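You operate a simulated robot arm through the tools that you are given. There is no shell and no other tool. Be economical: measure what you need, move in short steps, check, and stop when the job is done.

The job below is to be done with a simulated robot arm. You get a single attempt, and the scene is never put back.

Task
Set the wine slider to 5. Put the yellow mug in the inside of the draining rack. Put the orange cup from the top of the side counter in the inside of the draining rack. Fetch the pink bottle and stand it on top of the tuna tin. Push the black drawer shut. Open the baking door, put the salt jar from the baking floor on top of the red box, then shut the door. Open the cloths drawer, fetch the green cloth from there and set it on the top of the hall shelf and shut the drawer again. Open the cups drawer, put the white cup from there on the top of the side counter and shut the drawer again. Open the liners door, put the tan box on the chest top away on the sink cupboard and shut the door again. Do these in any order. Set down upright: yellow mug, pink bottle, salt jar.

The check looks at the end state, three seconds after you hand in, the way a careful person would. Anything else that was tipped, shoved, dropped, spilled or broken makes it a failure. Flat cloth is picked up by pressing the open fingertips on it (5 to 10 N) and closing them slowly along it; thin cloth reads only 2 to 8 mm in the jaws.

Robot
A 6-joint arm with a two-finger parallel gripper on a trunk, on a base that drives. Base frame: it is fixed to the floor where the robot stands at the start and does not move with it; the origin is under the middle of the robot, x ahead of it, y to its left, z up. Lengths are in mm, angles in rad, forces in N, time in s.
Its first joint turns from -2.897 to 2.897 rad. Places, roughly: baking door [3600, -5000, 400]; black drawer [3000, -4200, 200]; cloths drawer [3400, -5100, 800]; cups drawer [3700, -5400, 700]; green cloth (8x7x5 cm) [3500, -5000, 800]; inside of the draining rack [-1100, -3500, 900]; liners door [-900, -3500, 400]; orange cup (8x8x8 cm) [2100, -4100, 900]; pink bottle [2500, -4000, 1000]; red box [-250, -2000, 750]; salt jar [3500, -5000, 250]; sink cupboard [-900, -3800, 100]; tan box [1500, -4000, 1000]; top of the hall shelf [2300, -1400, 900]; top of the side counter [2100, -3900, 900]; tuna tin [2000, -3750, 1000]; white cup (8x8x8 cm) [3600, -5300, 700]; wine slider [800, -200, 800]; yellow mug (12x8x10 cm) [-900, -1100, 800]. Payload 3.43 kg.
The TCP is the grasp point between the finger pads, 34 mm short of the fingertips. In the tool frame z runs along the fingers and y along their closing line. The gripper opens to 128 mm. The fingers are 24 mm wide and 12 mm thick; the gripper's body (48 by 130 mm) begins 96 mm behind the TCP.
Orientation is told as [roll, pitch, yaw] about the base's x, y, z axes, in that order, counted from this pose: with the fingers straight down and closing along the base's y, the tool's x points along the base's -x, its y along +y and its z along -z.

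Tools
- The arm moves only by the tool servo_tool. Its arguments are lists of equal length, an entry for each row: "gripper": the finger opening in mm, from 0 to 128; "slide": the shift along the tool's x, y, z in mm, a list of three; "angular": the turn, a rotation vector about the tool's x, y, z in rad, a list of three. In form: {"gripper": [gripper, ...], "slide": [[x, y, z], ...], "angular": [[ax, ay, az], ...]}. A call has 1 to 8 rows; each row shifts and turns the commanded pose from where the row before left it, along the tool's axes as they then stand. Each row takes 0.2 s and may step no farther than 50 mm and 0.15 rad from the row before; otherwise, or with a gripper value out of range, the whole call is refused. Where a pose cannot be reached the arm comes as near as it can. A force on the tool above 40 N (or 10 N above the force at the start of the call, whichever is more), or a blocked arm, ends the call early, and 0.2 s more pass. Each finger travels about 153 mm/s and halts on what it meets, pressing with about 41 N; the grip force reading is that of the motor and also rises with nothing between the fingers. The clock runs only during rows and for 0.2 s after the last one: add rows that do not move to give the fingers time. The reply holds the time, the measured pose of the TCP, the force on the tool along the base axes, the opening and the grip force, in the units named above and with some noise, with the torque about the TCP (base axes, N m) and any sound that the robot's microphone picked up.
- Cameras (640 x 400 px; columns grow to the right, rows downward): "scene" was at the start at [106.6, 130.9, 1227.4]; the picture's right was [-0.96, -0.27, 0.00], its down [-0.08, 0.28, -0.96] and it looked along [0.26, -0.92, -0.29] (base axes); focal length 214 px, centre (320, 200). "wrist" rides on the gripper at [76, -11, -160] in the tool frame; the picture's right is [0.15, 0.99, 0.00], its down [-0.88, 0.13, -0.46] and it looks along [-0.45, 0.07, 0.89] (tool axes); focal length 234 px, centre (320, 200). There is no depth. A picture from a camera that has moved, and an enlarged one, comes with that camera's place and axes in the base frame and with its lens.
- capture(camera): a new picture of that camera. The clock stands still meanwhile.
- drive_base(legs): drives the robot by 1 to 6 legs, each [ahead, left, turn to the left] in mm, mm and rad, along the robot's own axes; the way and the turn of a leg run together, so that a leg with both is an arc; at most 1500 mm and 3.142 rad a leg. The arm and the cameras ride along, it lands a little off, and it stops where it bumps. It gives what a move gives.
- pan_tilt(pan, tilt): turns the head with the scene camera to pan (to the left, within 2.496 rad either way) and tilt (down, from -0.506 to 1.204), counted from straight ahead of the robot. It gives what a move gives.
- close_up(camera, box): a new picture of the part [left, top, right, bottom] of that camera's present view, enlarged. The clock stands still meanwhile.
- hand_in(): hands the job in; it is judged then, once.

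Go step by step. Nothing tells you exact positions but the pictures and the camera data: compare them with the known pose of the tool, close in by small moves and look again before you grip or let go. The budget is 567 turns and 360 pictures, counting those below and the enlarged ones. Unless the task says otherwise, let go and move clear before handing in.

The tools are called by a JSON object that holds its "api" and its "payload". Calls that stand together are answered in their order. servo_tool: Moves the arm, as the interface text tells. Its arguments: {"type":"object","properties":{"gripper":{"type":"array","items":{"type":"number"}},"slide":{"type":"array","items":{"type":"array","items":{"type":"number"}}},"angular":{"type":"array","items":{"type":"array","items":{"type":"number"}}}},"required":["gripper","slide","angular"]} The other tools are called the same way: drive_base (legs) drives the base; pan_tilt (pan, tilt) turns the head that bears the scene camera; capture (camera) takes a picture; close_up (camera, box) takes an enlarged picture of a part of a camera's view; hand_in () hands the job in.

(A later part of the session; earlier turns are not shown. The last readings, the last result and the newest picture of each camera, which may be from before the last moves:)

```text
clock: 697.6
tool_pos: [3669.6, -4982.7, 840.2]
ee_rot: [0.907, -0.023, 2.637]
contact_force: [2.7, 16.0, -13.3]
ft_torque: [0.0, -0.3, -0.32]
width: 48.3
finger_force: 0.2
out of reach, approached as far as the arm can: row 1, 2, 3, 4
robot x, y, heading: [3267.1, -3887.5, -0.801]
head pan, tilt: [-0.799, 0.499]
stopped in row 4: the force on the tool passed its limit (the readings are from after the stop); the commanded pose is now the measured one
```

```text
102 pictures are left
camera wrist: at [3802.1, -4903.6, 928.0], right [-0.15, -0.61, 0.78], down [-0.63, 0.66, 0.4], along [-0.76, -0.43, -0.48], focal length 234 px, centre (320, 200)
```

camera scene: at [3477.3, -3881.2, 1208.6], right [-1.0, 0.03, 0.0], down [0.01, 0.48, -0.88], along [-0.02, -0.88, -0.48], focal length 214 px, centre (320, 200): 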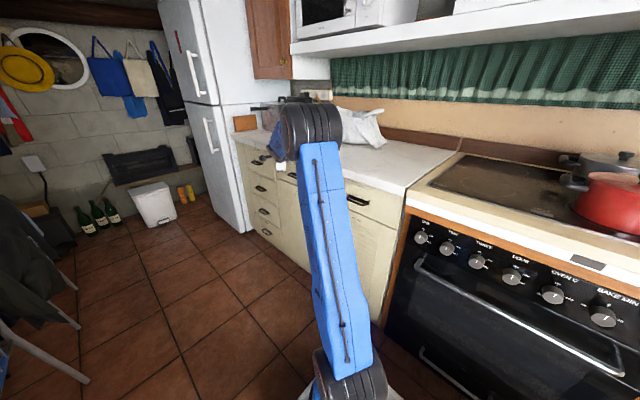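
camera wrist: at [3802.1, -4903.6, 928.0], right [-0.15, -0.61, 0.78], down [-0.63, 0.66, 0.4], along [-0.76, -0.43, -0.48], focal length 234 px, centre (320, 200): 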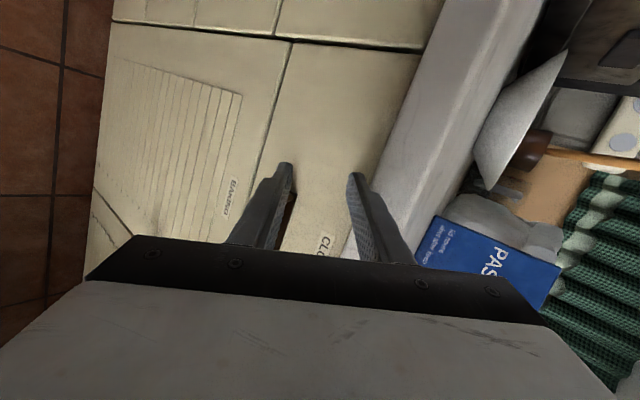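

{"api": "drive_base", "payload": {"legs": [[0, 289, 0.012], [350, 0, 0]]}}

{"api": "servo_tool", "payload": {"gripper": [60, 60, 60, 60, 60, 60, 60, 60], "slide": [[-45, -10, -10], [-45, -10, -10], [-45, -10, -10], [-45, -10, -10], [-45, -10, -10], [-45, -10, -5], [-45, -10, 0], [-45, -10, 0]], "angular": [[0, 0, 0], [0, 0, 0], [0, 0, 0], [0, 0, 0], [0, 0, 0], [0, 0, 0], [0, 0, 0], [0, 0, 0]]}}

{"api": "capture", "payload": {"camera": "wrist"}}

```text
clock: 701.4
tool_pos: [4130.6, -5019.0, 842.7]
ee_rot: [0.911, -0.023, 2.652]
contact_force: [-0.2, -0.5, 0.4]
ft_torque: [0.02, -0.01, 0.0]
width: 59.9
finger_force: 0.0
robot x, y, heading: [3712.3, -3927.9, -0.782]
head pan, tilt: [-0.799, 0.499]
```

```text
clock: 703.2
tool_pos: [3848.8, -4782.3, 845.6]
ee_rot: [0.909, -0.023, 2.651]
contact_force: [0.5, 0.8, 0.3]
ft_torque: [0.03, 0.02, -0.01]
width: 59.9
finger_force: 0.1
out of reach, approached as far as the arm can: row 1, 2, 3
robot x, y, heading: [3715.1, -3926.2, -0.784]
head pan, tilt: [-0.799, 0.499]
```

```text
101 pictures are left
camera wrist: at [3981.2, -4700.4, 932.8], right [-0.14, -0.61, 0.78], down [-0.64, 0.66, 0.4], along [-0.76, -0.44, -0.48], focal length 234 px, centre (320, 200)
```

wrist: 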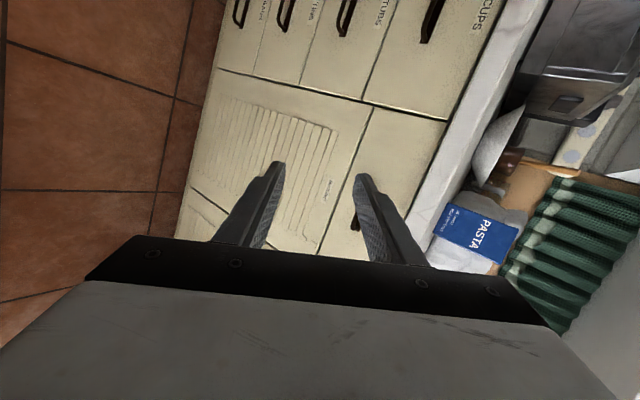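

{"api": "servo_tool", "payload": {"gripper": [60, 60, 60, 60, 60, 60, 60, 60], "slide": [[-30, -25, 20], [-30, -25, 20], [-30, -25, 20], [-30, -20, 30], [-30, -15, 35], [-30, -15, 35], [-30, -15, 35], [-30, -10, 35]], "angular": [[0, 0, 0], [0, 0, 0], [0, 0, 0], [0, 0, 0], [0, 0, 0], [0, 0, 0], [0, 0, 0], [0, 0, 0]]}}

{"api": "capture", "payload": {"camera": "wrist"}}

```text
clock: 705.0
tool_pos: [3554.3, -4742.6, 743.1]
ee_rot: [0.893, -0.02, 2.654]
contact_force: [-0.4, 0.0, -0.2]
ft_torque: [-0.01, 0.0, 0.0]
width: 60.1
finger_force: 0.0
out of reach, approached as far as the arm can: row 1, 2, 3, 4, 5, 6, 7, 8
robot x, y, heading: [3715.5, -3927.8, -0.78]
head pan, tilt: [-0.799, 0.499]
```

```text
100 pictures are left
camera wrist: at [3684.7, -4662.8, 833.6], right [-0.15, -0.63, 0.77], down [-0.64, 0.65, 0.41], along [-0.75, -0.43, -0.5], focal length 234 px, centre (320, 200)
```

wrist: 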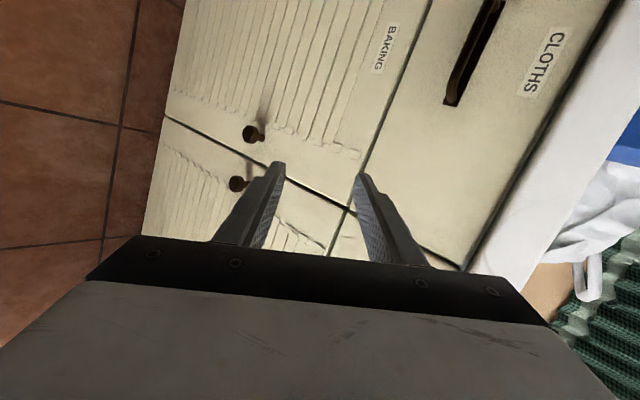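

{"api": "servo_tool", "payload": {"gripper": [60, 60, 60, 60, 60], "slide": [[0, -10, 30], [0, -20, 30], [0, -25, 30], [0, -30, 30], [0, -30, 20]], "angular": [[0, 0, 0], [0, 0, 0], [0, 0, 0], [0, 0, 0], [0, 0, 0]]}}

{"api": "capture", "payload": {"camera": "wrist"}}

```text
clock: 706.2
tool_pos: [3531.8, -4772.7, 588.1]
ee_rot: [0.909, -0.023, 2.649]
contact_force: [0.6, 0.5, 0.1]
ft_torque: [-0.02, 0.03, 0.02]
width: 60.0
finger_force: 0.1
out of reach, approached as far as the arm can: row 1, 2
robot x, y, heading: [3712.0, -3929.1, -0.784]
head pan, tilt: [-0.799, 0.499]
```

```text
99 pictures are left
camera wrist: at [3663.6, -4692.3, 676.0], right [-0.14, -0.61, 0.78], down [-0.64, 0.66, 0.4], along [-0.76, -0.44, -0.48], focal length 234 px, centre (320, 200)
```

wrist: 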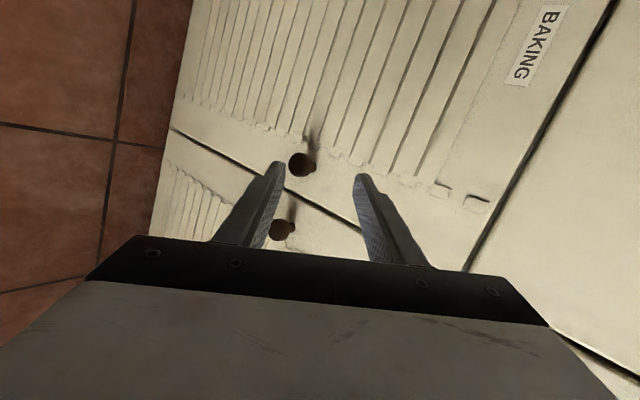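

{"api": "servo_tool", "payload": {"gripper": [60, 60, 60], "slide": [[-5, -7, 22], [-5, -7, 22], [-5, -6, 20]], "angular": [[0, 0, 0], [0, 0, 0], [0, 0, 0]]}}

{"api": "capture", "payload": {"camera": "wrist"}}

```text
clock: 707.0
tool_pos: [3499.2, -4800.2, 532.8]
ee_rot: [0.912, -0.023, 2.651]
contact_force: [-0.2, 0.2, 0.1]
ft_torque: [0.01, -0.03, -0.02]
width: 59.8
finger_force: 0.0
robot x, y, heading: [3715.0, -3927.8, -0.786]
head pan, tilt: [-0.799, 0.499]
```

```text
98 pictures are left
camera wrist: at [3630.4, -4719.2, 621.5], right [-0.14, -0.61, 0.78], down [-0.64, 0.66, 0.4], along [-0.76, -0.44, -0.48], focal length 234 px, centre (320, 200)
```

wrist: 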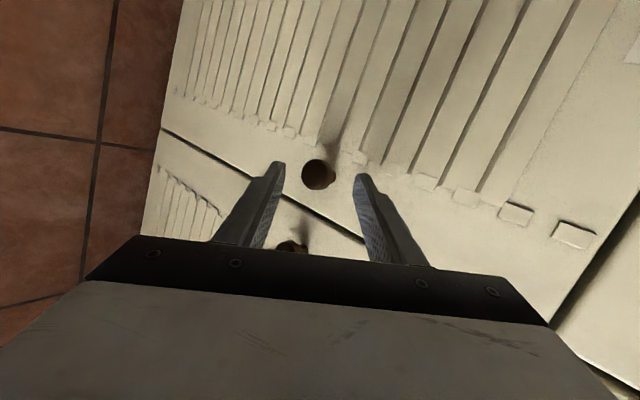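

{"api": "servo_tool", "payload": {"gripper": [55, 55, 40, 25, 15, 10, 10], "slide": [[3, 0, 14], [3, 0, 14], [0, 0, 0], [0, 0, 0], [0, 0, 0], [0, 0, 0], [0, 0, 0]], "angular": [[0, 0, 0], [0, 0, 0], [0, 0, 0], [0, 0, 0], [0, 0, 0], [0, 0, 0], [0, 0, 0]]}}

{"api": "capture", "payload": {"camera": "wrist"}}

```text
clock: 707.6
tool_pos: [3493.0, -4815.9, 521.9]
ee_rot: [0.914, -0.024, 2.649]
contact_force: [9.3, 14.2, 11.4]
ft_torque: [-0.58, 0.46, -0.2]
width: 54.0
finger_force: 0.0
robot x, y, heading: [3714.0, -3930.6, -0.785]
head pan, tilt: [-0.799, 0.499]
stopped in row 2: the force on the tool passed its limit (the readings are from after the stop); the commanded pose is now the measured one
```

```text
97 pictures are left
camera wrist: at [3625.5, -4735.9, 609.0], right [-0.14, -0.61, 0.78], down [-0.64, 0.66, 0.4], along [-0.76, -0.44, -0.48], focal length 234 px, centre (320, 200)
```

wrist: 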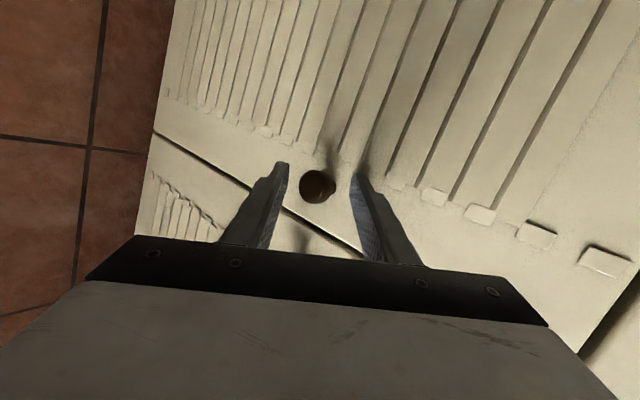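

{"api": "servo_tool", "payload": {"gripper": [45, 32, 22, 15, 10, 10], "slide": [[0, 0, -3], [0, 0, 0], [0, 0, 0], [0, 0, 0], [0, 0, 0], [0, 0, 0]], "angular": [[0, 0, 0], [0, 0, 0], [0, 0, 0], [0, 0, 0], [0, 0, 0], [0, 0, 0]]}}

{"api": "capture", "payload": {"camera": "wrist"}}

```text
clock: 709.0
tool_pos: [3496.1, -4813.2, 520.7]
ee_rot: [0.907, -0.023, 2.651]
contact_force: [22.6, 31.2, -8.6]
ft_torque: [1.15, -1.29, -0.55]
width: 27.1
finger_force: 45.1
robot x, y, heading: [3713.8, -3928.0, -0.784]
head pan, tilt: [-0.799, 0.499]
```

```text
96 pictures are left
camera wrist: at [3627.3, -4733.6, 609.3], right [-0.14, -0.61, 0.78], down [-0.64, 0.66, 0.4], along [-0.76, -0.44, -0.48], focal length 234 px, centre (320, 200)
```

wrist: 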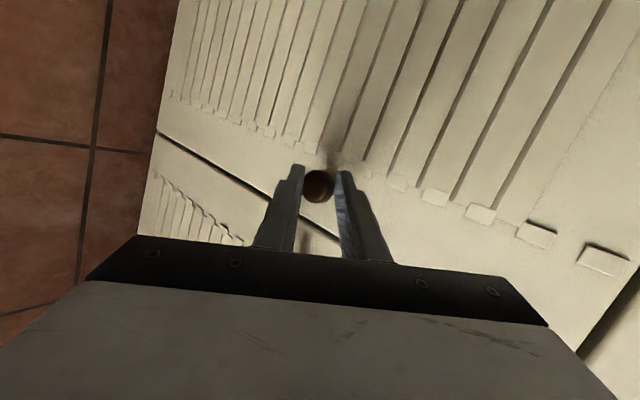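

{"api": "servo_tool", "payload": {"gripper": [5, 5, 5, 5, 5, 5, 5, 5], "slide": [[3, -6, -7.5], [4.5, -8.8, -11.3], [4.7, -8.8, -11.3], [5.5, -8.8, -11], [6, -8.8, -11], [7, -8.5, -11], [7, -8.5, -10.5], [8, -8, -10.5]], "angular": [[0, 0, 0], [0, 0, 0], [0, 0, 0], [0, 0, 0], [0, 0, 0], [0, 0, 0], [0, 0, 0], [0, 0, 0]]}}

{"api": "capture", "payload": {"camera": "wrist"}}

```text
clock: 710.8
tool_pos: [3586.4, -4741.9, 519.9]
ee_rot: [0.912, -0.023, 2.648]
contact_force: [-0.4, -0.4, -0.1]
ft_torque: [0.02, 0.01, 0.01]
width: 4.9
finger_force: 0.0
robot x, y, heading: [3714.3, -3928.3, -0.782]
head pan, tilt: [-0.799, 0.499]
```

```text
95 pictures are left
camera wrist: at [3717.0, -4661.5, 608.1], right [-0.14, -0.61, 0.78], down [-0.64, 0.66, 0.4], along [-0.76, -0.44, -0.48], focal length 234 px, centre (320, 200)
```

wrist: 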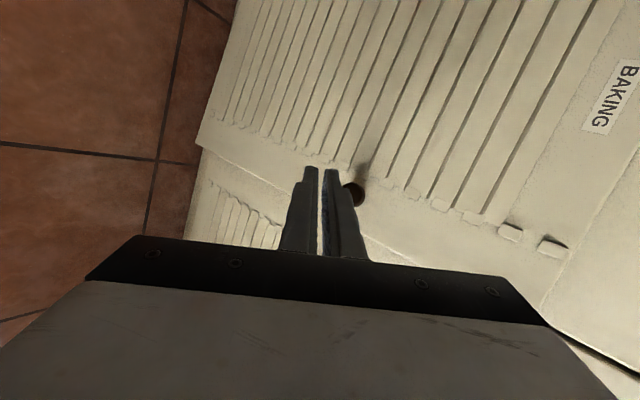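

{"api": "pan_tilt", "payload": {"pan": -1.2, "tilt": 0.75}}

{"api": "capture", "payload": {"camera": "scene"}}

```text
clock: 711.7
tool_pos: [3586.2, -4741.1, 521.4]
ee_rot: [0.91, -0.023, 2.649]
contact_force: [-1.1, 0.7, -0.1]
ft_torque: [-0.01, -0.01, 0.01]
width: 5.3
finger_force: 0.1
robot x, y, heading: [3717.4, -3929.8, -0.778]
head pan, tilt: [-1.201, 0.75]
```

```text
94 pictures are left
camera scene: at [3894.4, -3904.9, 1186.7], right [-0.92, 0.4, 0.0], down [0.27, 0.62, -0.73], along [-0.29, -0.67, -0.68], focal length 214 px, centre (320, 200)
```

scene: 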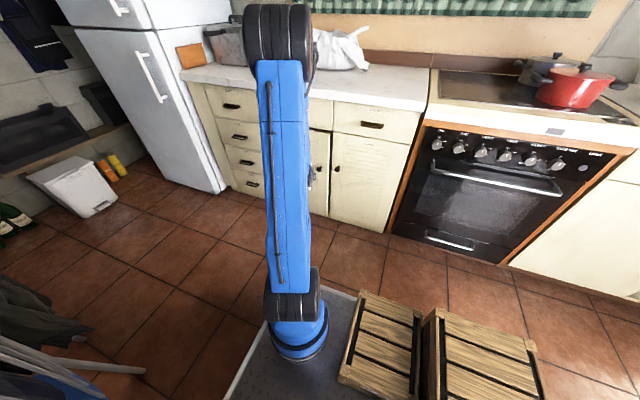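

{"api": "close_up", "payload": {"camera": "scene", "box": [280, 90, 440, 240]}}

```text
2.67 times, centred on (360, 165) of scene
camera zoom: at [3894.4, -3904.9, 1186.7], right [-0.92, 0.4, 0.0], down [0.27, 0.62, -0.73], along [-0.29, -0.67, -0.68], focal length 572 px, centre (213, 293)
```

zoom: 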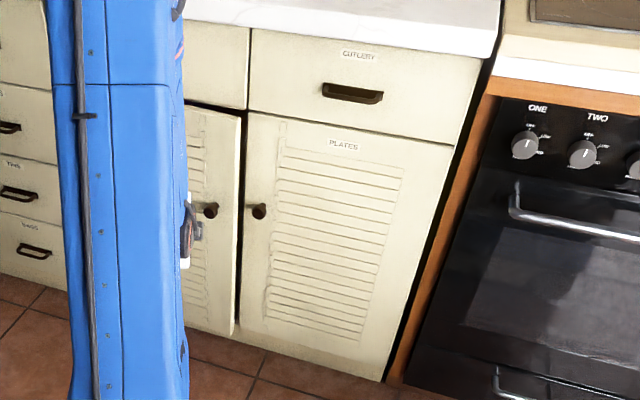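

{"api": "servo_tool", "payload": {"gripper": [30, 55, 55, 55], "slide": [[-5, 8, 0], [-10, 14, 15], [-10, 14, 20], [0, 0, 15]], "angular": [[0, 0, 0], [0, 0, 0], [0, 0, 0], [0, 0, 0]]}}

{"api": "capture", "payload": {"camera": "wrist"}}

```text
clock: 712.7
tool_pos: [3536.2, -4784.6, 518.1]
ee_rot: [0.911, -0.022, 2.648]
contact_force: [0.5, 0.7, 0.2]
ft_torque: [-0.02, 0.0, 0.04]
width: 54.8
finger_force: 0.1
robot x, y, heading: [3717.1, -3929.3, -0.784]
head pan, tilt: [-1.201, 0.75]
```

```text
92 pictures are left
camera wrist: at [3667.5, -4704.6, 606.6], right [-0.14, -0.61, 0.78], down [-0.64, 0.66, 0.4], along [-0.76, -0.44, -0.48], focal length 234 px, centre (320, 200)
```

wrist: 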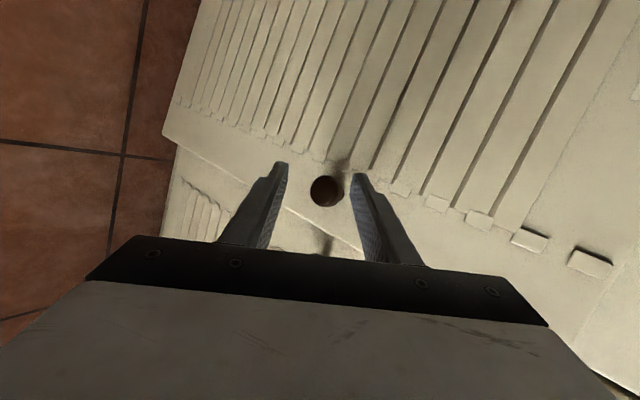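

{"api": "servo_tool", "payload": {"gripper": [50, 40, 25, 15, 5, 5, 5], "slide": [[0, 3, 12], [0, 0, 0], [0, 0, 0], [0, 0, 0], [0, 0, 0], [0, 0, 0], [0, 0, 0]], "angular": [[0, 0, 0], [0, 0, 0], [0, 0, 0], [0, 0, 0], [0, 0, 0], [0, 0, 0], [0, 0, 0]]}}

{"api": "servo_tool", "payload": {"gripper": [5, 5, 5, 5], "slide": [[3, -6, -7.5], [4.5, -6.5, -8], [4.5, -6.5, -8], [5, -6.5, -8]], "angular": [[0, 0, 0], [0, 0, 0], [0, 0, 0], [0, 0, 0]]}}

{"api": "capture", "payload": {"camera": "wrist"}}

```text
clock: 714.3
tool_pos: [3530.4, -4796.0, 515.5]
ee_rot: [0.914, -0.023, 2.649]
contact_force: [8.6, -16.8, 25.7]
ft_torque: [-0.2, 0.68, -0.19]
width: 28.7
finger_force: 44.9
robot x, y, heading: [3713.3, -3933.0, -0.782]
head pan, tilt: [-1.201, 0.75]
```

```text
clock: 714.7
tool_pos: [3536.5, -4791.3, 515.2]
ee_rot: [0.916, -0.022, 2.654]
contact_force: [-0.7, 4.5, 4.4]
ft_torque: [0.04, -0.61, 0.64]
width: 28.7
finger_force: 44.8
robot x, y, heading: [3715.5, -3928.5, -0.784]
head pan, tilt: [-1.201, 0.75]
stopped in row 2: the force on the tool passed its limit (the readings are from after the stop); the commanded pose is now the measured one
```

```text
91 pictures are left
camera wrist: at [3668.3, -4710.3, 603.2], right [-0.14, -0.61, 0.78], down [-0.64, 0.66, 0.4], along [-0.76, -0.44, -0.48], focal length 234 px, centre (320, 200)
```

wrist: 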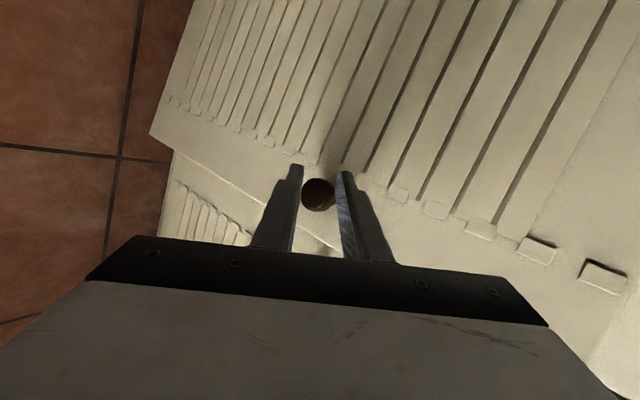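

{"api": "servo_tool", "payload": {"gripper": [5, 5, 5, 5, 5, 5, 5, 5], "slide": [[4.3, -5.5, -7.1], [4.3, -5.5, -7.1], [4.5, -5.5, -7.1], [4.7, -5.5, -7.1], [4.9, -5.5, -7.1], [5, -5.4, -7], [5.2, -5.4, -7], [5.4, -5.4, -7]], "angular": [[0, 0, 0], [0, 0, 0], [0, 0, 0], [0, 0, 0], [0, 0, 0], [0, 0, 0], [0, 0, 0], [0, 0, 0]]}}

{"api": "close_up", "payload": {"camera": "scene", "box": [280, 90, 440, 240]}}

```text
clock: 715.7
tool_pos: [3571.5, -4770.1, 517.5]
ee_rot: [0.918, -0.025, 2.658]
contact_force: [2.6, -1.0, -1.7]
ft_torque: [0.07, -0.59, 0.85]
width: 29.3
finger_force: 44.6
robot x, y, heading: [3713.9, -3928.9, -0.786]
head pan, tilt: [-1.201, 0.75]
stopped in row 5: the force on the tool passed its limit (the readings are from after the stop); the commanded pose is now the measured one
```

```text
2.67 times, centred on (360, 165) of scene
camera zoom: at [3894.7, -3905.3, 1186.7], right [-0.92, 0.4, 0.0], down [0.27, 0.62, -0.73], along [-0.29, -0.67, -0.68], focal length 572 px, centre (213, 293)
```

zoom: 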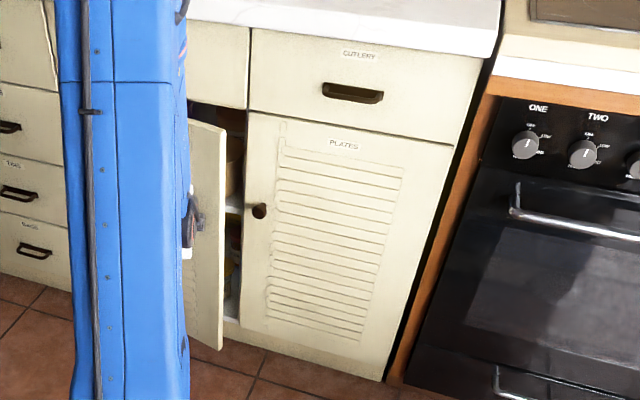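

{"api": "servo_tool", "payload": {"gripper": [5, 5, 5, 5, 5, 5, 5, 5], "slide": [[6.7, -4.5, -5.9], [6.7, -4.5, -5.9], [7, -4.4, -5.7], [7.2, -4.3, -5.6], [7.4, -4.2, -5.5], [7.6, -4, -5.4], [7.8, -4, -5.2], [8, -3.8, -5]], "angular": [[0, 0, 0], [0, 0, 0], [0, 0, 0], [0, 0, 0], [0, 0, 0], [0, 0, 0], [0, 0, 0], [0, 0, 0]]}}

{"api": "close_up", "payload": {"camera": "scene", "box": [260, 90, 420, 240]}}

```text
clock: 717.5
tool_pos: [3649.7, -4747.8, 516.0]
ee_rot: [0.921, -0.024, 2.655]
contact_force: [5.4, -22.6, 16.3]
ft_torque: [-0.49, 0.31, 0.59]
width: 18.8
finger_force: 12.4
robot x, y, heading: [3715.3, -3930.6, -0.789]
head pan, tilt: [-1.201, 0.75]
```

```text
2.67 times, centred on (340, 165) of scene
camera zoom: at [3894.8, -3905.2, 1186.7], right [-0.92, 0.4, 0.0], down [0.27, 0.62, -0.73], along [-0.29, -0.67, -0.68], focal length 572 px, centre (267, 293)
```

zoom: 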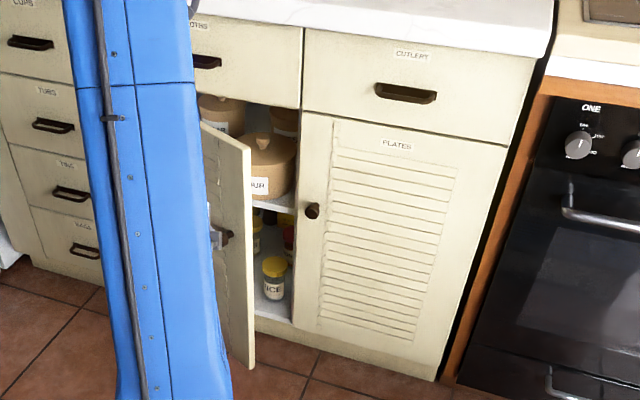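

{"api": "servo_tool", "payload": {"gripper": [40, 50, 50, 20, 0, 0, 0, 0], "slide": [[0, 0, 0], [0, 0, -25], [0, 0, -30], [-30, 0, 0], [-40, 0, 0], [-10, 15, 20], [0, 20, 30], [0, 25, 35]], "angular": [[0, 0, 0], [0, 0, 0], [0, 0, 0], [0, 0, 0], [0, 0, 0], [0, 0, 0], [0, 0, 0], [0, 0, 0]]}}

{"api": "capture", "payload": {"camera": "wrist"}}

{"api": "close_up", "payload": {"camera": "scene", "box": [260, 90, 420, 240]}}

```text
clock: 719.3
tool_pos: [3546.3, -4782.6, 551.1]
ee_rot: [0.92, -0.023, 2.656]
contact_force: [-0.1, 0.0, -0.3]
ft_torque: [0.06, -0.02, 0.01]
width: 0.0
finger_force: 33.0
out of reach, approached as far as the arm can: row 3, 4, 5
robot x, y, heading: [3714.4, -3931.6, -0.78]
head pan, tilt: [-1.201, 0.75]
```

```text
88 pictures are left
camera wrist: at [3677.2, -4700.7, 637.9], right [-0.13, -0.61, 0.78], down [-0.64, 0.66, 0.4], along [-0.76, -0.45, -0.48], focal length 234 px, centre (320, 200)
```

wrist: 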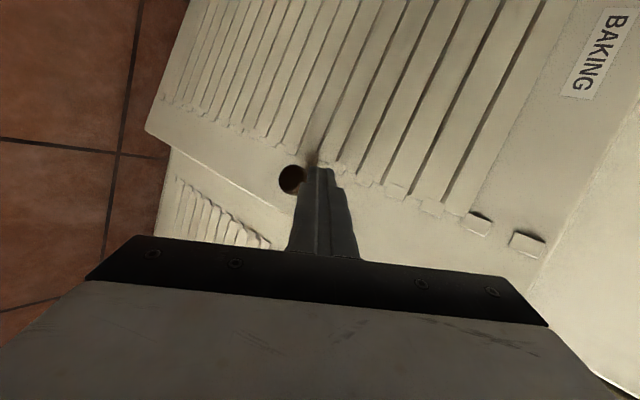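

```text
2.67 times, centred on (340, 165) of scene
camera zoom: at [3894.7, -3905.0, 1186.7], right [-0.92, 0.4, 0.0], down [0.27, 0.62, -0.73], along [-0.29, -0.67, -0.68], focal length 572 px, centre (267, 293)
```

zoom: 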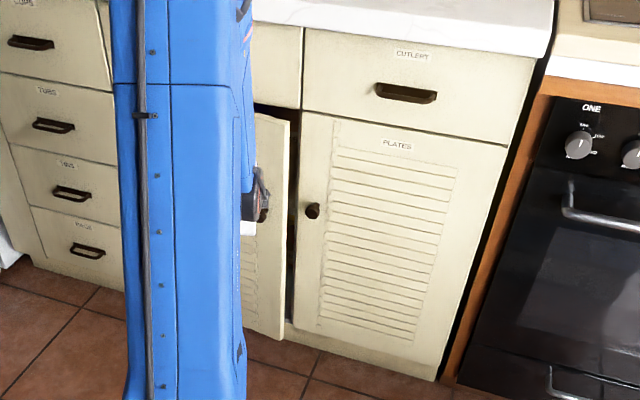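

{"api": "servo_tool", "payload": {"gripper": [10, 40, 55, 55, 55, 55], "slide": [[0, 0, -20], [-7, -24, -10], [0, 0, 0], [0, 0, 20], [0, 0, 25], [0, 0, 10]], "angular": [[0, 0, 0], [0, 0, 0], [0, 0, 0], [0, 0, 0], [0, 0, 0], [0, 0, 0]]}}

{"api": "capture", "payload": {"camera": "wrist"}}

```text
clock: 720.7
tool_pos: [3536.5, -4783.3, 517.7]
ee_rot: [0.92, -0.022, 2.656]
contact_force: [-0.3, -0.6, 0.3]
ft_torque: [0.03, 0.0, -0.04]
width: 54.8
finger_force: 0.0
robot x, y, heading: [3716.6, -3933.2, -0.78]
head pan, tilt: [-1.201, 0.75]
```

```text
86 pictures are left
camera wrist: at [3667.5, -4700.9, 604.7], right [-0.13, -0.61, 0.78], down [-0.64, 0.66, 0.4], along [-0.76, -0.45, -0.48], focal length 234 px, centre (320, 200)
```

wrist: 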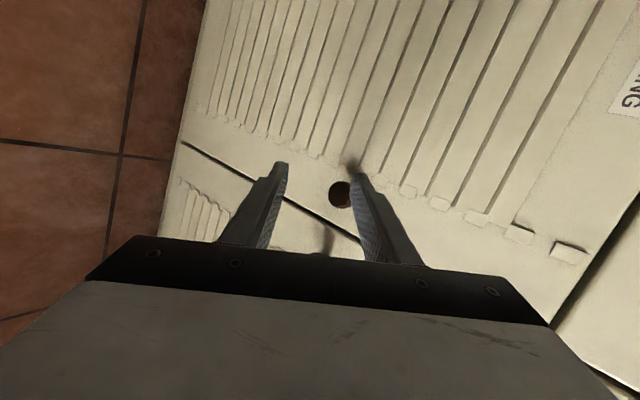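

{"api": "servo_tool", "payload": {"gripper": [55, 55, 45, 30, 15, 8, 8, 8], "slide": [[-10, 15, 15], [-10, 13, 15], [0, 0, 2], [0, 0, 0], [0, 0, 0], [0, 0, 0], [0, 0, 0], [0, 0, 0]], "angular": [[0, 0, 0], [0, 0, 0], [0, 0, 0], [0, 0, 0], [0, 0, 0], [0, 0, 0], [0, 0, 0], [0, 0, 0]]}}

{"api": "servo_tool", "payload": {"gripper": [5, 5, 5, 5, 5, 5], "slide": [[3, -5.5, -7], [3, -5.8, -7.4], [3.2, -5.8, -7.4], [3.6, -5.8, -7.4], [4, -5.6, -7.2], [4.3, -5.5, -7.1]], "angular": [[0, 0, 0], [0, 0, 0], [0, 0, 0], [0, 0, 0], [0, 0, 0], [0, 0, 0]]}}

{"api": "capture", "payload": {"camera": "wrist"}}

```text
clock: 722.5
tool_pos: [3500.0, -4812.4, 522.9]
ee_rot: [0.924, -0.024, 2.658]
contact_force: [4.8, -11.6, 27.3]
ft_torque: [-0.33, 0.21, -0.4]
width: 24.7
finger_force: 45.4
robot x, y, heading: [3713.2, -3927.4, -0.779]
head pan, tilt: [-1.201, 0.75]
```

```text
clock: 723.0
tool_pos: [3508.4, -4805.3, 525.7]
ee_rot: [0.927, -0.025, 2.659]
contact_force: [-1.1, -4.9, 14.3]
ft_torque: [0.04, 0.09, -0.42]
width: 23.0
finger_force: 45.2
robot x, y, heading: [3710.8, -3927.9, -0.785]
head pan, tilt: [-1.201, 0.75]
stopped in row 2: the force on the tool passed its limit (the readings are from after the stop); the commanded pose is now the measured one
```

```text
85 pictures are left
camera wrist: at [3639.2, -4723.0, 609.7], right [-0.13, -0.6, 0.79], down [-0.64, 0.66, 0.4], along [-0.76, -0.45, -0.47], focal length 234 px, centre (320, 200)
```

wrist: 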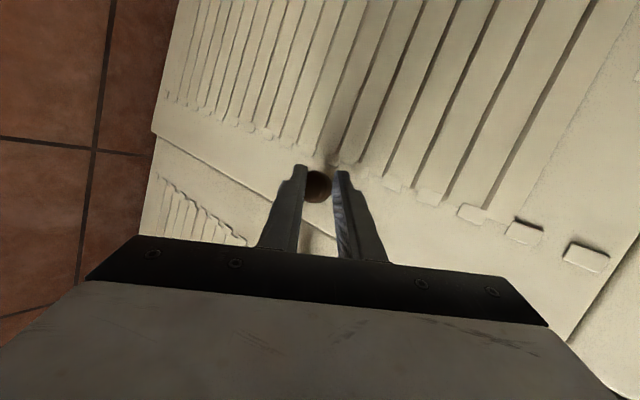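

{"api": "servo_tool", "payload": {"gripper": [5, 5, 5, 5, 5, 5, 5, 5], "slide": [[2.2, -4, -4.6], [2.4, -4, -4.6], [2.4, -4, -4.6], [2.6, -4, -4.6], [2.6, -4, -4.6], [2.6, -4, -4.6], [2.6, -4, -4.6], [2.6, -4, -4.6]], "angular": [[0, 0, 0], [0, 0, 0], [0, 0, 0], [0, 0, 0], [0, 0, 0], [0, 0, 0], [0, 0, 0], [0, 0, 0]]}}

{"api": "servo_tool", "payload": {"gripper": [5, 5, 5, 5, 5, 5, 5, 5], "slide": [[4.3, -5.5, -7.1], [4.5, -5.5, -7.1], [4.7, -5.5, -7.1], [4.9, -5.4, -7], [5.1, -5.4, -7], [5.3, -5.3, -6.9], [5.6, -5.2, -6.8], [5.8, -5.1, -6.7]], "angular": [[0, 0, 0], [0, 0, 0], [0, 0, 0], [0, 0, 0], [0, 0, 0], [0, 0, 0], [0, 0, 0], [0, 0, 0]]}}

{"api": "capture", "payload": {"camera": "wrist"}}

```text
clock: 724.2
tool_pos: [3531.9, -4785.7, 522.5]
ee_rot: [0.929, -0.025, 2.659]
contact_force: [-0.9, 1.0, 8.7]
ft_torque: [0.0, 0.14, -0.4]
width: 27.3
finger_force: 19.6
robot x, y, heading: [3715.3, -3927.4, -0.777]
head pan, tilt: [-1.201, 0.75]
stopped in row 6: the force on the tool passed its limit (the readings are from after the stop); the commanded pose is now the measured one
```

```text
clock: 725.3
tool_pos: [3563.2, -4765.3, 523.0]
ee_rot: [0.933, -0.025, 2.661]
contact_force: [0.3, -2.4, 9.7]
ft_torque: [-0.07, 0.1, -0.32]
width: 27.2
finger_force: 19.4
robot x, y, heading: [3713.9, -3929.5, -0.782]
head pan, tilt: [-1.201, 0.75]
stopped in row 5: the force on the tool passed its limit (the readings are from after the stop); the commanded pose is now the measured one
```

```text
84 pictures are left
camera wrist: at [3695.1, -4681.7, 607.6], right [-0.12, -0.6, 0.79], down [-0.64, 0.66, 0.4], along [-0.76, -0.46, -0.46], focal length 234 px, centre (320, 200)
```

wrist: 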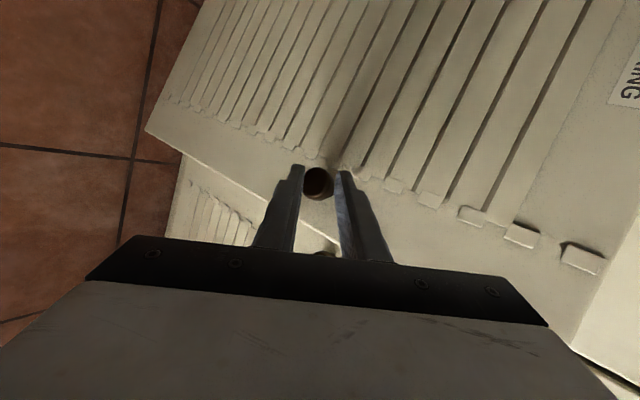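

{"api": "servo_tool", "payload": {"gripper": [5, 5, 5, 5, 5, 5, 5, 5], "slide": [[6.2, -4.8, -6.2], [6.5, -4.6, -6], [6.7, -4.5, -5.9], [6.9, -4.5, -5.9], [7, -4.4, -5.7], [7.2, -4.3, -5.6], [7.4, -4.2, -5.5], [7.6, -4, -5.4]], "angular": [[0, 0, 0], [0, 0, 0], [0, 0, 0], [0, 0, 0], [0, 0, 0], [0, 0, 0], [0, 0, 0], [0, 0, 0]]}}

{"api": "capture", "payload": {"camera": "wrist"}}

```text
clock: 726.1
tool_pos: [3588.5, -4757.2, 525.5]
ee_rot: [0.94, -0.023, 2.659]
contact_force: [0.8, -2.6, 23.6]
ft_torque: [-0.56, 0.54, -0.07]
width: 18.6
finger_force: 12.0
robot x, y, heading: [3713.3, -3926.0, -0.785]
head pan, tilt: [-1.201, 0.75]
stopped in row 3: the force on the tool passed its limit (the readings are from after the stop); the commanded pose is now the measured one
```

```text
83 pictures are left
camera wrist: at [3720.0, -4672.5, 609.5], right [-0.12, -0.59, 0.8], down [-0.64, 0.66, 0.39], along [-0.76, -0.46, -0.46], focal length 234 px, centre (320, 200)
```

wrist: 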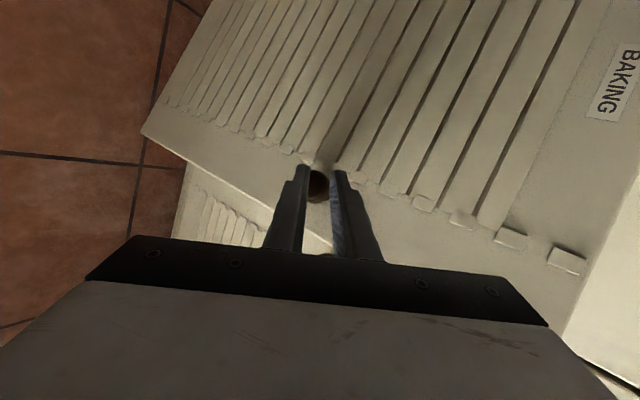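

{"api": "servo_tool", "payload": {"gripper": [40, 60, 60], "slide": [[0, 0, 0], [0, 0, 0], [0, 0, 0]], "angular": [[0, 0, 0], [0, 0, 0], [0, 0, 0]]}}

{"api": "drive_base", "payload": {"legs": [[-130, 0, 0]]}}

{"api": "servo_tool", "payload": {"gripper": [30, 0, 0, 0, 0, 0, 0, 0], "slide": [[0, 35, -20], [0, 40, -10], [0, 40, -10], [0, 40, -10], [0, 40, -10], [0, 40, 0], [0, 30, 0], [0, 0, 0]], "angular": [[0, 0, 0], [0, 0, 0], [0.1, 0, 0], [0.15, 0, 0], [0.15, 0, 0], [0.15, 0, 0], [0.15, 0, 0], [0.15, 0, 0]]}}

{"api": "servo_tool", "payload": {"gripper": [0, 0, 0, 0, 0, 0, 0, 0], "slide": [[0, 0, 0], [0, 0, 0], [0, 0, 0], [0, 0, 0], [0, 0, 0], [0, 0, 0], [0, 0, 0], [0, 0, 0]], "angular": [[0.09, 0, 0], [0, 0, -0.145], [0, 0, -0.145], [0, 0, -0.145], [0, 0, -0.145], [0, 0, -0.145], [0, 0, -0.145], [0, 0, -0.145]]}}

{"api": "capture", "payload": {"camera": "wrist"}}

```text
clock: 726.9
tool_pos: [3588.4, -4755.3, 523.3]
ee_rot: [0.937, -0.023, 2.66]
contact_force: [0.4, -0.3, 0.1]
ft_torque: [-0.02, 0.04, -0.03]
width: 59.9
finger_force: 0.1
robot x, y, heading: [3711.2, -3928.2, -0.781]
head pan, tilt: [-1.201, 0.75]
```

```text
clock: 728.1
tool_pos: [3493.7, -4663.1, 523.7]
ee_rot: [0.934, -0.024, 2.657]
contact_force: [1.0, 0.2, 0.5]
ft_torque: [0.0, 0.0, -0.02]
width: 59.9
finger_force: 0.1
robot x, y, heading: [3622.5, -3835.6, -0.787]
head pan, tilt: [-1.201, 0.75]
```

```text
clock: 729.4
tool_pos: [3396.9, -4741.6, 746.1]
ee_rot: [0.943, -0.266, 2.552]
contact_force: [34.9, 53.6, 19.0]
ft_torque: [0.07, 0.29, -0.9]
width: 0.0
finger_force: 33.2
out of reach, approached as far as the arm can: row 4, 5, 6
robot x, y, heading: [3618.9, -3835.3, -0.777]
head pan, tilt: [-1.201, 0.75]
stopped in row 6: the force on the tool passed its limit (the readings are from after the stop); the commanded pose is now the measured one
```

```text
clock: 729.8
tool_pos: [3398.2, -4743.1, 745.9]
ee_rot: [0.888, -0.27, 2.552]
contact_force: [18.1, 26.5, 13.6]
ft_torque: [0.02, 0.24, -0.48]
width: 0.1
finger_force: 32.8
robot x, y, heading: [3621.4, -3834.6, -0.781]
head pan, tilt: [-1.201, 0.75]
stopped in row 1: the force on the tool passed its limit (the readings are from after the stop); the commanded pose is now the measured one
```

```text
82 pictures are left
camera wrist: at [3552.3, -4688.9, 815.1], right [-0.06, -0.71, 0.7], down [-0.47, 0.64, 0.61], along [-0.88, -0.29, -0.37], focal length 234 px, centre (320, 200)
```

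wrist: 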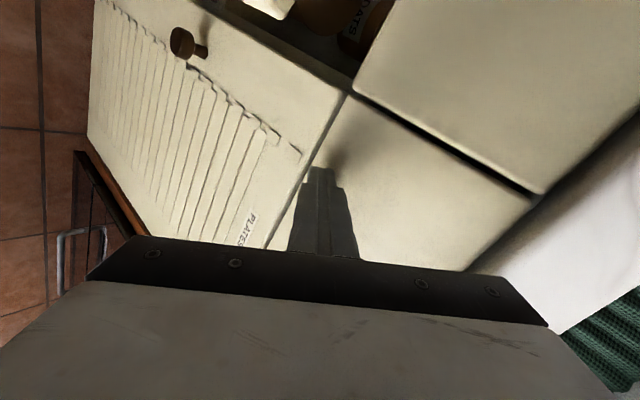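

{"api": "drive_base", "payload": {"legs": [[0, 80, 0]]}}

{"api": "servo_tool", "payload": {"gripper": [0, 0, 0, 0, 0, 0, 0], "slide": [[0, 0, -25], [0, 20, -25], [0, 20, -20], [0, 30, 0], [0, 30, 0], [0, 20, 0], [0, 0, 0]], "angular": [[0, 0, 0], [0.14, 0, 0], [0.14, 0, 0], [0.14, 0, 0], [0.14, 0, 0], [0.14, 0, 0], [0.14, 0, 0]]}}

{"api": "capture", "payload": {"camera": "scene"}}

```text
clock: 730.9
tool_pos: [3454.9, -4689.2, 744.8]
ee_rot: [0.886, -0.267, 2.554]
contact_force: [0.0, -0.1, 0.3]
ft_torque: [-0.02, 0.01, -0.03]
width: 0.0
finger_force: 32.8
robot x, y, heading: [3678.7, -3782.8, -0.778]
head pan, tilt: [-1.201, 0.75]
```

```text
clock: 732.5
tool_pos: [3454.9, -4743.0, 854.0]
ee_rot: [0.046, -0.278, 2.554]
contact_force: [0.8, 1.1, 0.5]
ft_torque: [-0.07, -0.05, -0.01]
width: 0.1
finger_force: 32.7
robot x, y, heading: [3678.5, -3777.3, -0.781]
head pan, tilt: [-1.201, 0.75]
```

```text
81 pictures are left
camera scene: at [3858.5, -3754.9, 1186.7], right [-0.92, 0.4, 0.0], down [0.27, 0.63, -0.73], along [-0.29, -0.67, -0.68], focal length 214 px, centre (320, 200)
```

scene: 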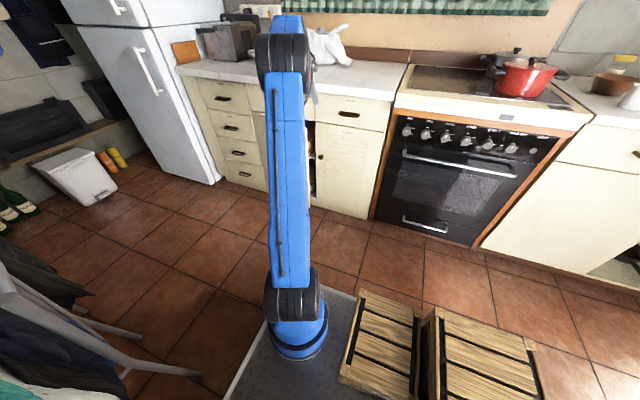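

{"api": "servo_tool", "payload": {"gripper": [0, 0, 0, 0, 0, 0, 0, 0], "slide": [[0, -20, -10], [0, -20, -10], [0, 0, 0], [0, 0, 0], [0, 0, 0], [0, 0, 0], [0, 0, 0], [0, 0, 0]], "angular": [[0.023, 0.139, 0], [0.023, 0.139, 0], [0, 0, -0.145], [0, 0, -0.145], [0, 0, -0.145], [0, 0, -0.145], [0, 0, -0.145], [0, 0, -0.145]]}}

{"api": "servo_tool", "payload": {"gripper": [0, 0, 0, 0], "slide": [[0, 0, 0], [0, 0, 0], [0, 0, 0], [0, 0, 0]], "angular": [[0, 0, -0.145], [0, 0, -0.145], [0, 0, -0.145], [0, 0, -0.07]]}}

{"api": "drive_base", "payload": {"legs": [[150, 0, 0], [0, -80, 0]]}}

{"api": "capture", "payload": {"camera": "wrist"}}

```text
clock: 734.3
tool_pos: [3481.5, -4707.8, 863.0]
ee_rot: [-0.168, -0.224, -2.832]
contact_force: [0.0, -0.6, 0.6]
ft_torque: [0.02, -0.01, 0.0]
width: 0.0
finger_force: 33.4
out of reach, approached as far as the arm can: row 1, 2
robot x, y, heading: [3676.6, -3777.9, -0.779]
head pan, tilt: [-1.201, 0.75]
```

```text
clock: 735.3
tool_pos: [3482.3, -4709.4, 863.1]
ee_rot: [-0.255, -0.117, -2.33]
contact_force: [0.2, 0.6, -0.6]
ft_torque: [0.01, -0.02, -0.01]
width: 0.0
finger_force: 32.8
robot x, y, heading: [3677.9, -3780.9, -0.778]
head pan, tilt: [-1.201, 0.75]
```

```text
clock: 737.3
tool_pos: [3530.5, -4871.7, 863.2]
ee_rot: [-0.256, -0.118, -2.334]
contact_force: [2.3, -0.3, -0.7]
ft_torque: [0.0, -0.04, 0.0]
width: 0.1
finger_force: 33.4
robot x, y, heading: [3728.1, -3942.0, -0.785]
head pan, tilt: [-1.201, 0.75]
```

```text
80 pictures are left
camera wrist: at [3616.3, -4824.8, 1011.4], right [0.77, -0.58, -0.27], down [-0.4, -0.76, 0.51], along [-0.5, -0.29, -0.82], focal length 234 px, centre (320, 200)
```

wrist: 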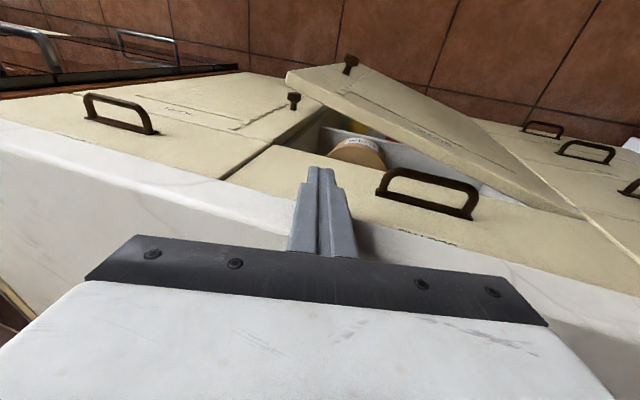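

{"api": "servo_tool", "payload": {"gripper": [0, 0, 0, 0], "slide": [[35, 0, -10], [35, 0, 0], [0, 0, 0], [0, 0, 0]], "angular": [[0, 0, 0], [-0.128, 0.059, 0], [-0.128, 0.059, 0], [0, 0, 0]]}}

{"api": "capture", "payload": {"camera": "wrist"}}

```text
clock: 738.3
tool_pos: [3581.1, -4821.5, 860.6]
ee_rot: [-0.247, -0.126, -2.332]
contact_force: [-1.1, -0.1, -0.7]
ft_torque: [0.01, 0.03, 0.0]
width: 0.0
finger_force: 33.3
out of reach, approached as far as the arm can: row 2, 3
robot x, y, heading: [3725.3, -3943.7, -0.783]
head pan, tilt: [-1.201, 0.75]
```

```text
79 pictures are left
camera wrist: at [3667.7, -4771.8, 1007.4], right [0.77, -0.58, -0.26], down [-0.39, -0.76, 0.52], along [-0.5, -0.3, -0.82], focal length 234 px, centre (320, 200)
```

wrist: 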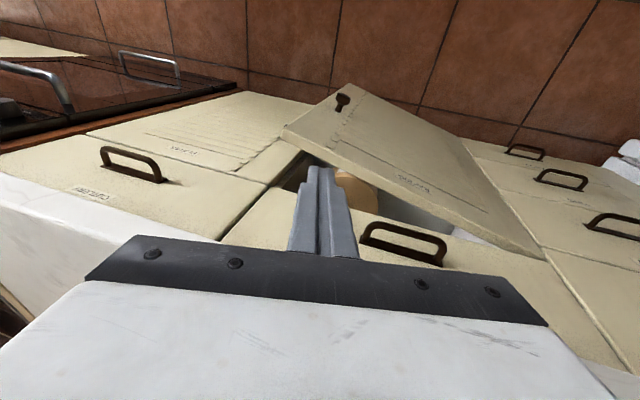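

{"api": "servo_tool", "payload": {"gripper": [0, 0, 0, 0, 0, 0, 0], "slide": [[-7, -30, 0], [5, 10, 39], [5, 10, 39], [5, 10, 39], [5, 10, 39], [5, 10, 39], [0, 0, 0]], "angular": [[0, 0, 0], [0, 0, 0], [0, 0, 0], [0, 0, 0], [0, 0, 0], [0, 0, 0], [0, 0, 0]]}}

{"api": "capture", "payload": {"camera": "wrist"}}

{"api": "close_up", "payload": {"camera": "scene", "box": [240, 60, 440, 240]}}

```text
clock: 739.9
tool_pos: [3555.1, -4804.6, 664.7]
ee_rot: [-0.25, -0.126, -2.331]
contact_force: [0.5, -0.2, -0.5]
ft_torque: [-0.03, 0.03, 0.0]
width: 0.2
finger_force: 33.6
robot x, y, heading: [3728.7, -3943.1, -0.786]
head pan, tilt: [-1.201, 0.75]
```

```text
78 pictures are left
camera wrist: at [3642.0, -4755.4, 811.5], right [0.77, -0.58, -0.26], down [-0.4, -0.76, 0.52], along [-0.5, -0.3, -0.82], focal length 234 px, centre (320, 200)
```

wrist: 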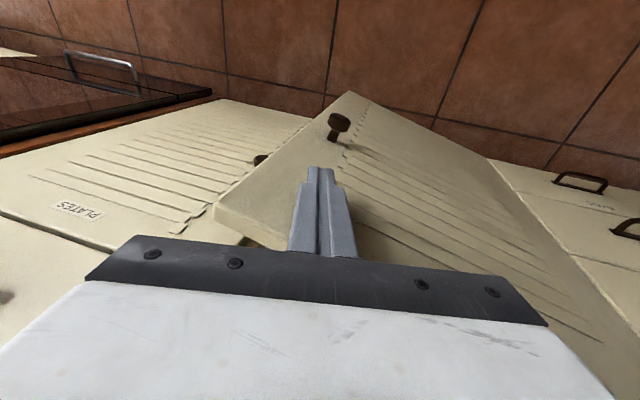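

```text
2.22 times, centred on (340, 150) of scene
camera zoom: at [3908.4, -3919.8, 1186.7], right [-0.92, 0.4, 0.0], down [0.27, 0.62, -0.73], along [-0.29, -0.67, -0.68], focal length 477 px, centre (276, 311)
```

zoom: 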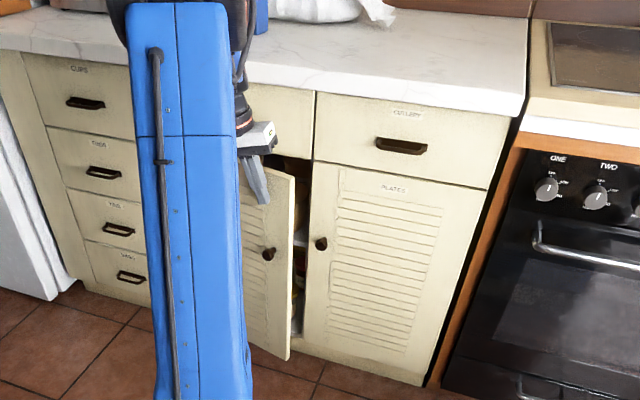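

{"api": "servo_tool", "payload": {"gripper": [0, 0, 0, 0, 0], "slide": [[-5, -10, -39], [-5, -10, -39], [-5, -10, -25], [-20, -5, 0], [-20, -5, 0]], "angular": [[0, 0, 0], [0, 0, 0], [0, 0, 0], [0, 0, 0], [0, 0, 0]]}}

{"api": "capture", "payload": {"camera": "wrist"}}

```text
clock: 741.1
tool_pos: [3519.7, -4825.4, 781.1]
ee_rot: [-0.249, -0.126, -2.332]
contact_force: [0.6, 0.1, 0.5]
ft_torque: [-0.03, -0.01, -0.01]
width: 0.0
finger_force: 33.1
robot x, y, heading: [3730.7, -3947.0, -0.778]
head pan, tilt: [-1.201, 0.75]
```

```text
76 pictures are left
camera wrist: at [3604.9, -4776.2, 928.3], right [0.77, -0.58, -0.26], down [-0.39, -0.76, 0.52], along [-0.5, -0.3, -0.82], focal length 234 px, centre (320, 200)
```

wrist: 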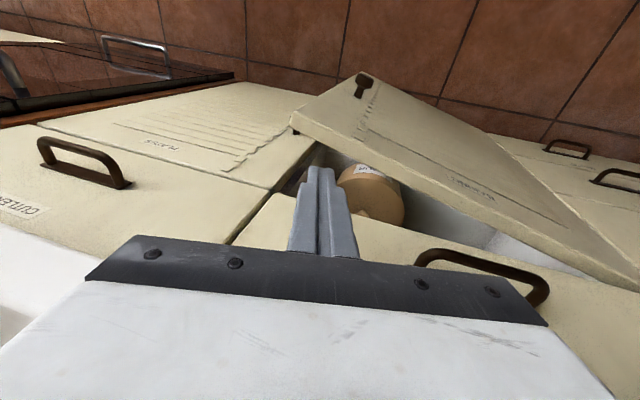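

{"api": "servo_tool", "payload": {"gripper": [0, 0, 0, 0, 0, 0], "slide": [[-15, -28, 0], [-15, -28, 0], [5, 10, 39], [5, 10, 39], [5, 10, 39], [2, 4, 15]], "angular": [[0, 0, 0], [0, 0, 0], [0, 0, 0], [0, 0, 0], [0, 0, 0], [0, 0, 0]]}}

{"api": "capture", "payload": {"camera": "wrist"}}

```text
clock: 741.5
tool_pos: [3506.5, -4820.4, 783.4]
ee_rot: [-0.248, -0.121, -2.329]
contact_force: [3.7, 5.0, 4.3]
ft_torque: [-0.58, 0.46, 0.03]
width: 0.0
finger_force: 33.1
robot x, y, heading: [3733.6, -3945.6, -0.783]
head pan, tilt: [-1.201, 0.75]
stopped in row 1: the force on the tool passed its limit (the readings are from after the stop); the commanded pose is now the measured one
```

```text
75 pictures are left
camera wrist: at [3591.4, -4771.1, 932.0], right [0.78, -0.57, -0.26], down [-0.39, -0.76, 0.51], along [-0.49, -0.3, -0.82], focal length 234 px, centre (320, 200)
```

wrist: 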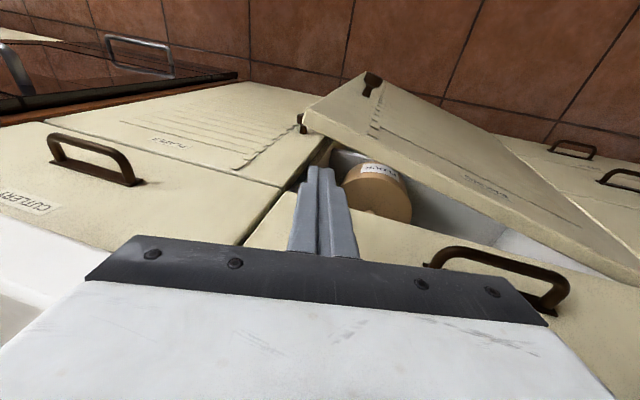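

{"api": "servo_tool", "payload": {"gripper": [30, 60, 60, 60, 60, 60, 60, 60], "slide": [[42, -5, 0], [42, -5, 0], [5.5, 10.6, 41.6], [5.5, 10.6, 41.6], [5.5, 10.6, 41.6], [5.5, 10.6, 41.6], [5.5, 10.6, 41.6], [5.5, 10.6, 41.6]], "angular": [[0, 0, 0], [0, 0, 0], [0, 0, 0], [0, 0, 0], [0, 0, 0], [0, 0, 0], [0, 0, 0], [0, 0, 0]]}}

{"api": "capture", "payload": {"camera": "wrist"}}

```text
clock: 743.3
tool_pos: [3557.8, -4751.6, 518.0]
ee_rot: [-0.248, -0.121, -2.329]
contact_force: [-0.2, -0.6, 0.8]
ft_torque: [0.0, -0.04, 0.02]
width: 60.0
finger_force: 0.0
robot x, y, heading: [3729.8, -3942.2, -0.787]
head pan, tilt: [-1.201, 0.75]
```

```text
74 pictures are left
camera wrist: at [3642.6, -4703.1, 665.7], right [0.78, -0.58, -0.26], down [-0.39, -0.76, 0.51], along [-0.49, -0.3, -0.82], focal length 234 px, centre (320, 200)
```

wrist: 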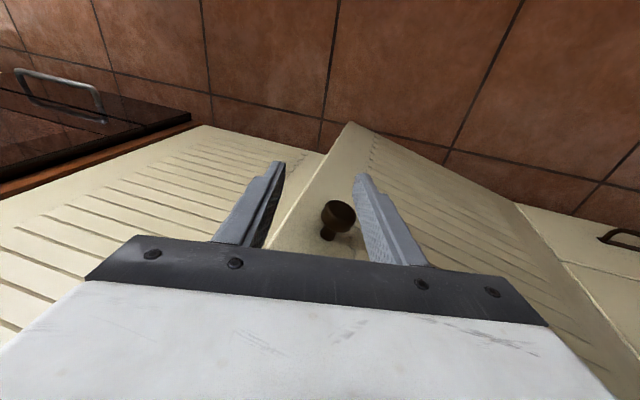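

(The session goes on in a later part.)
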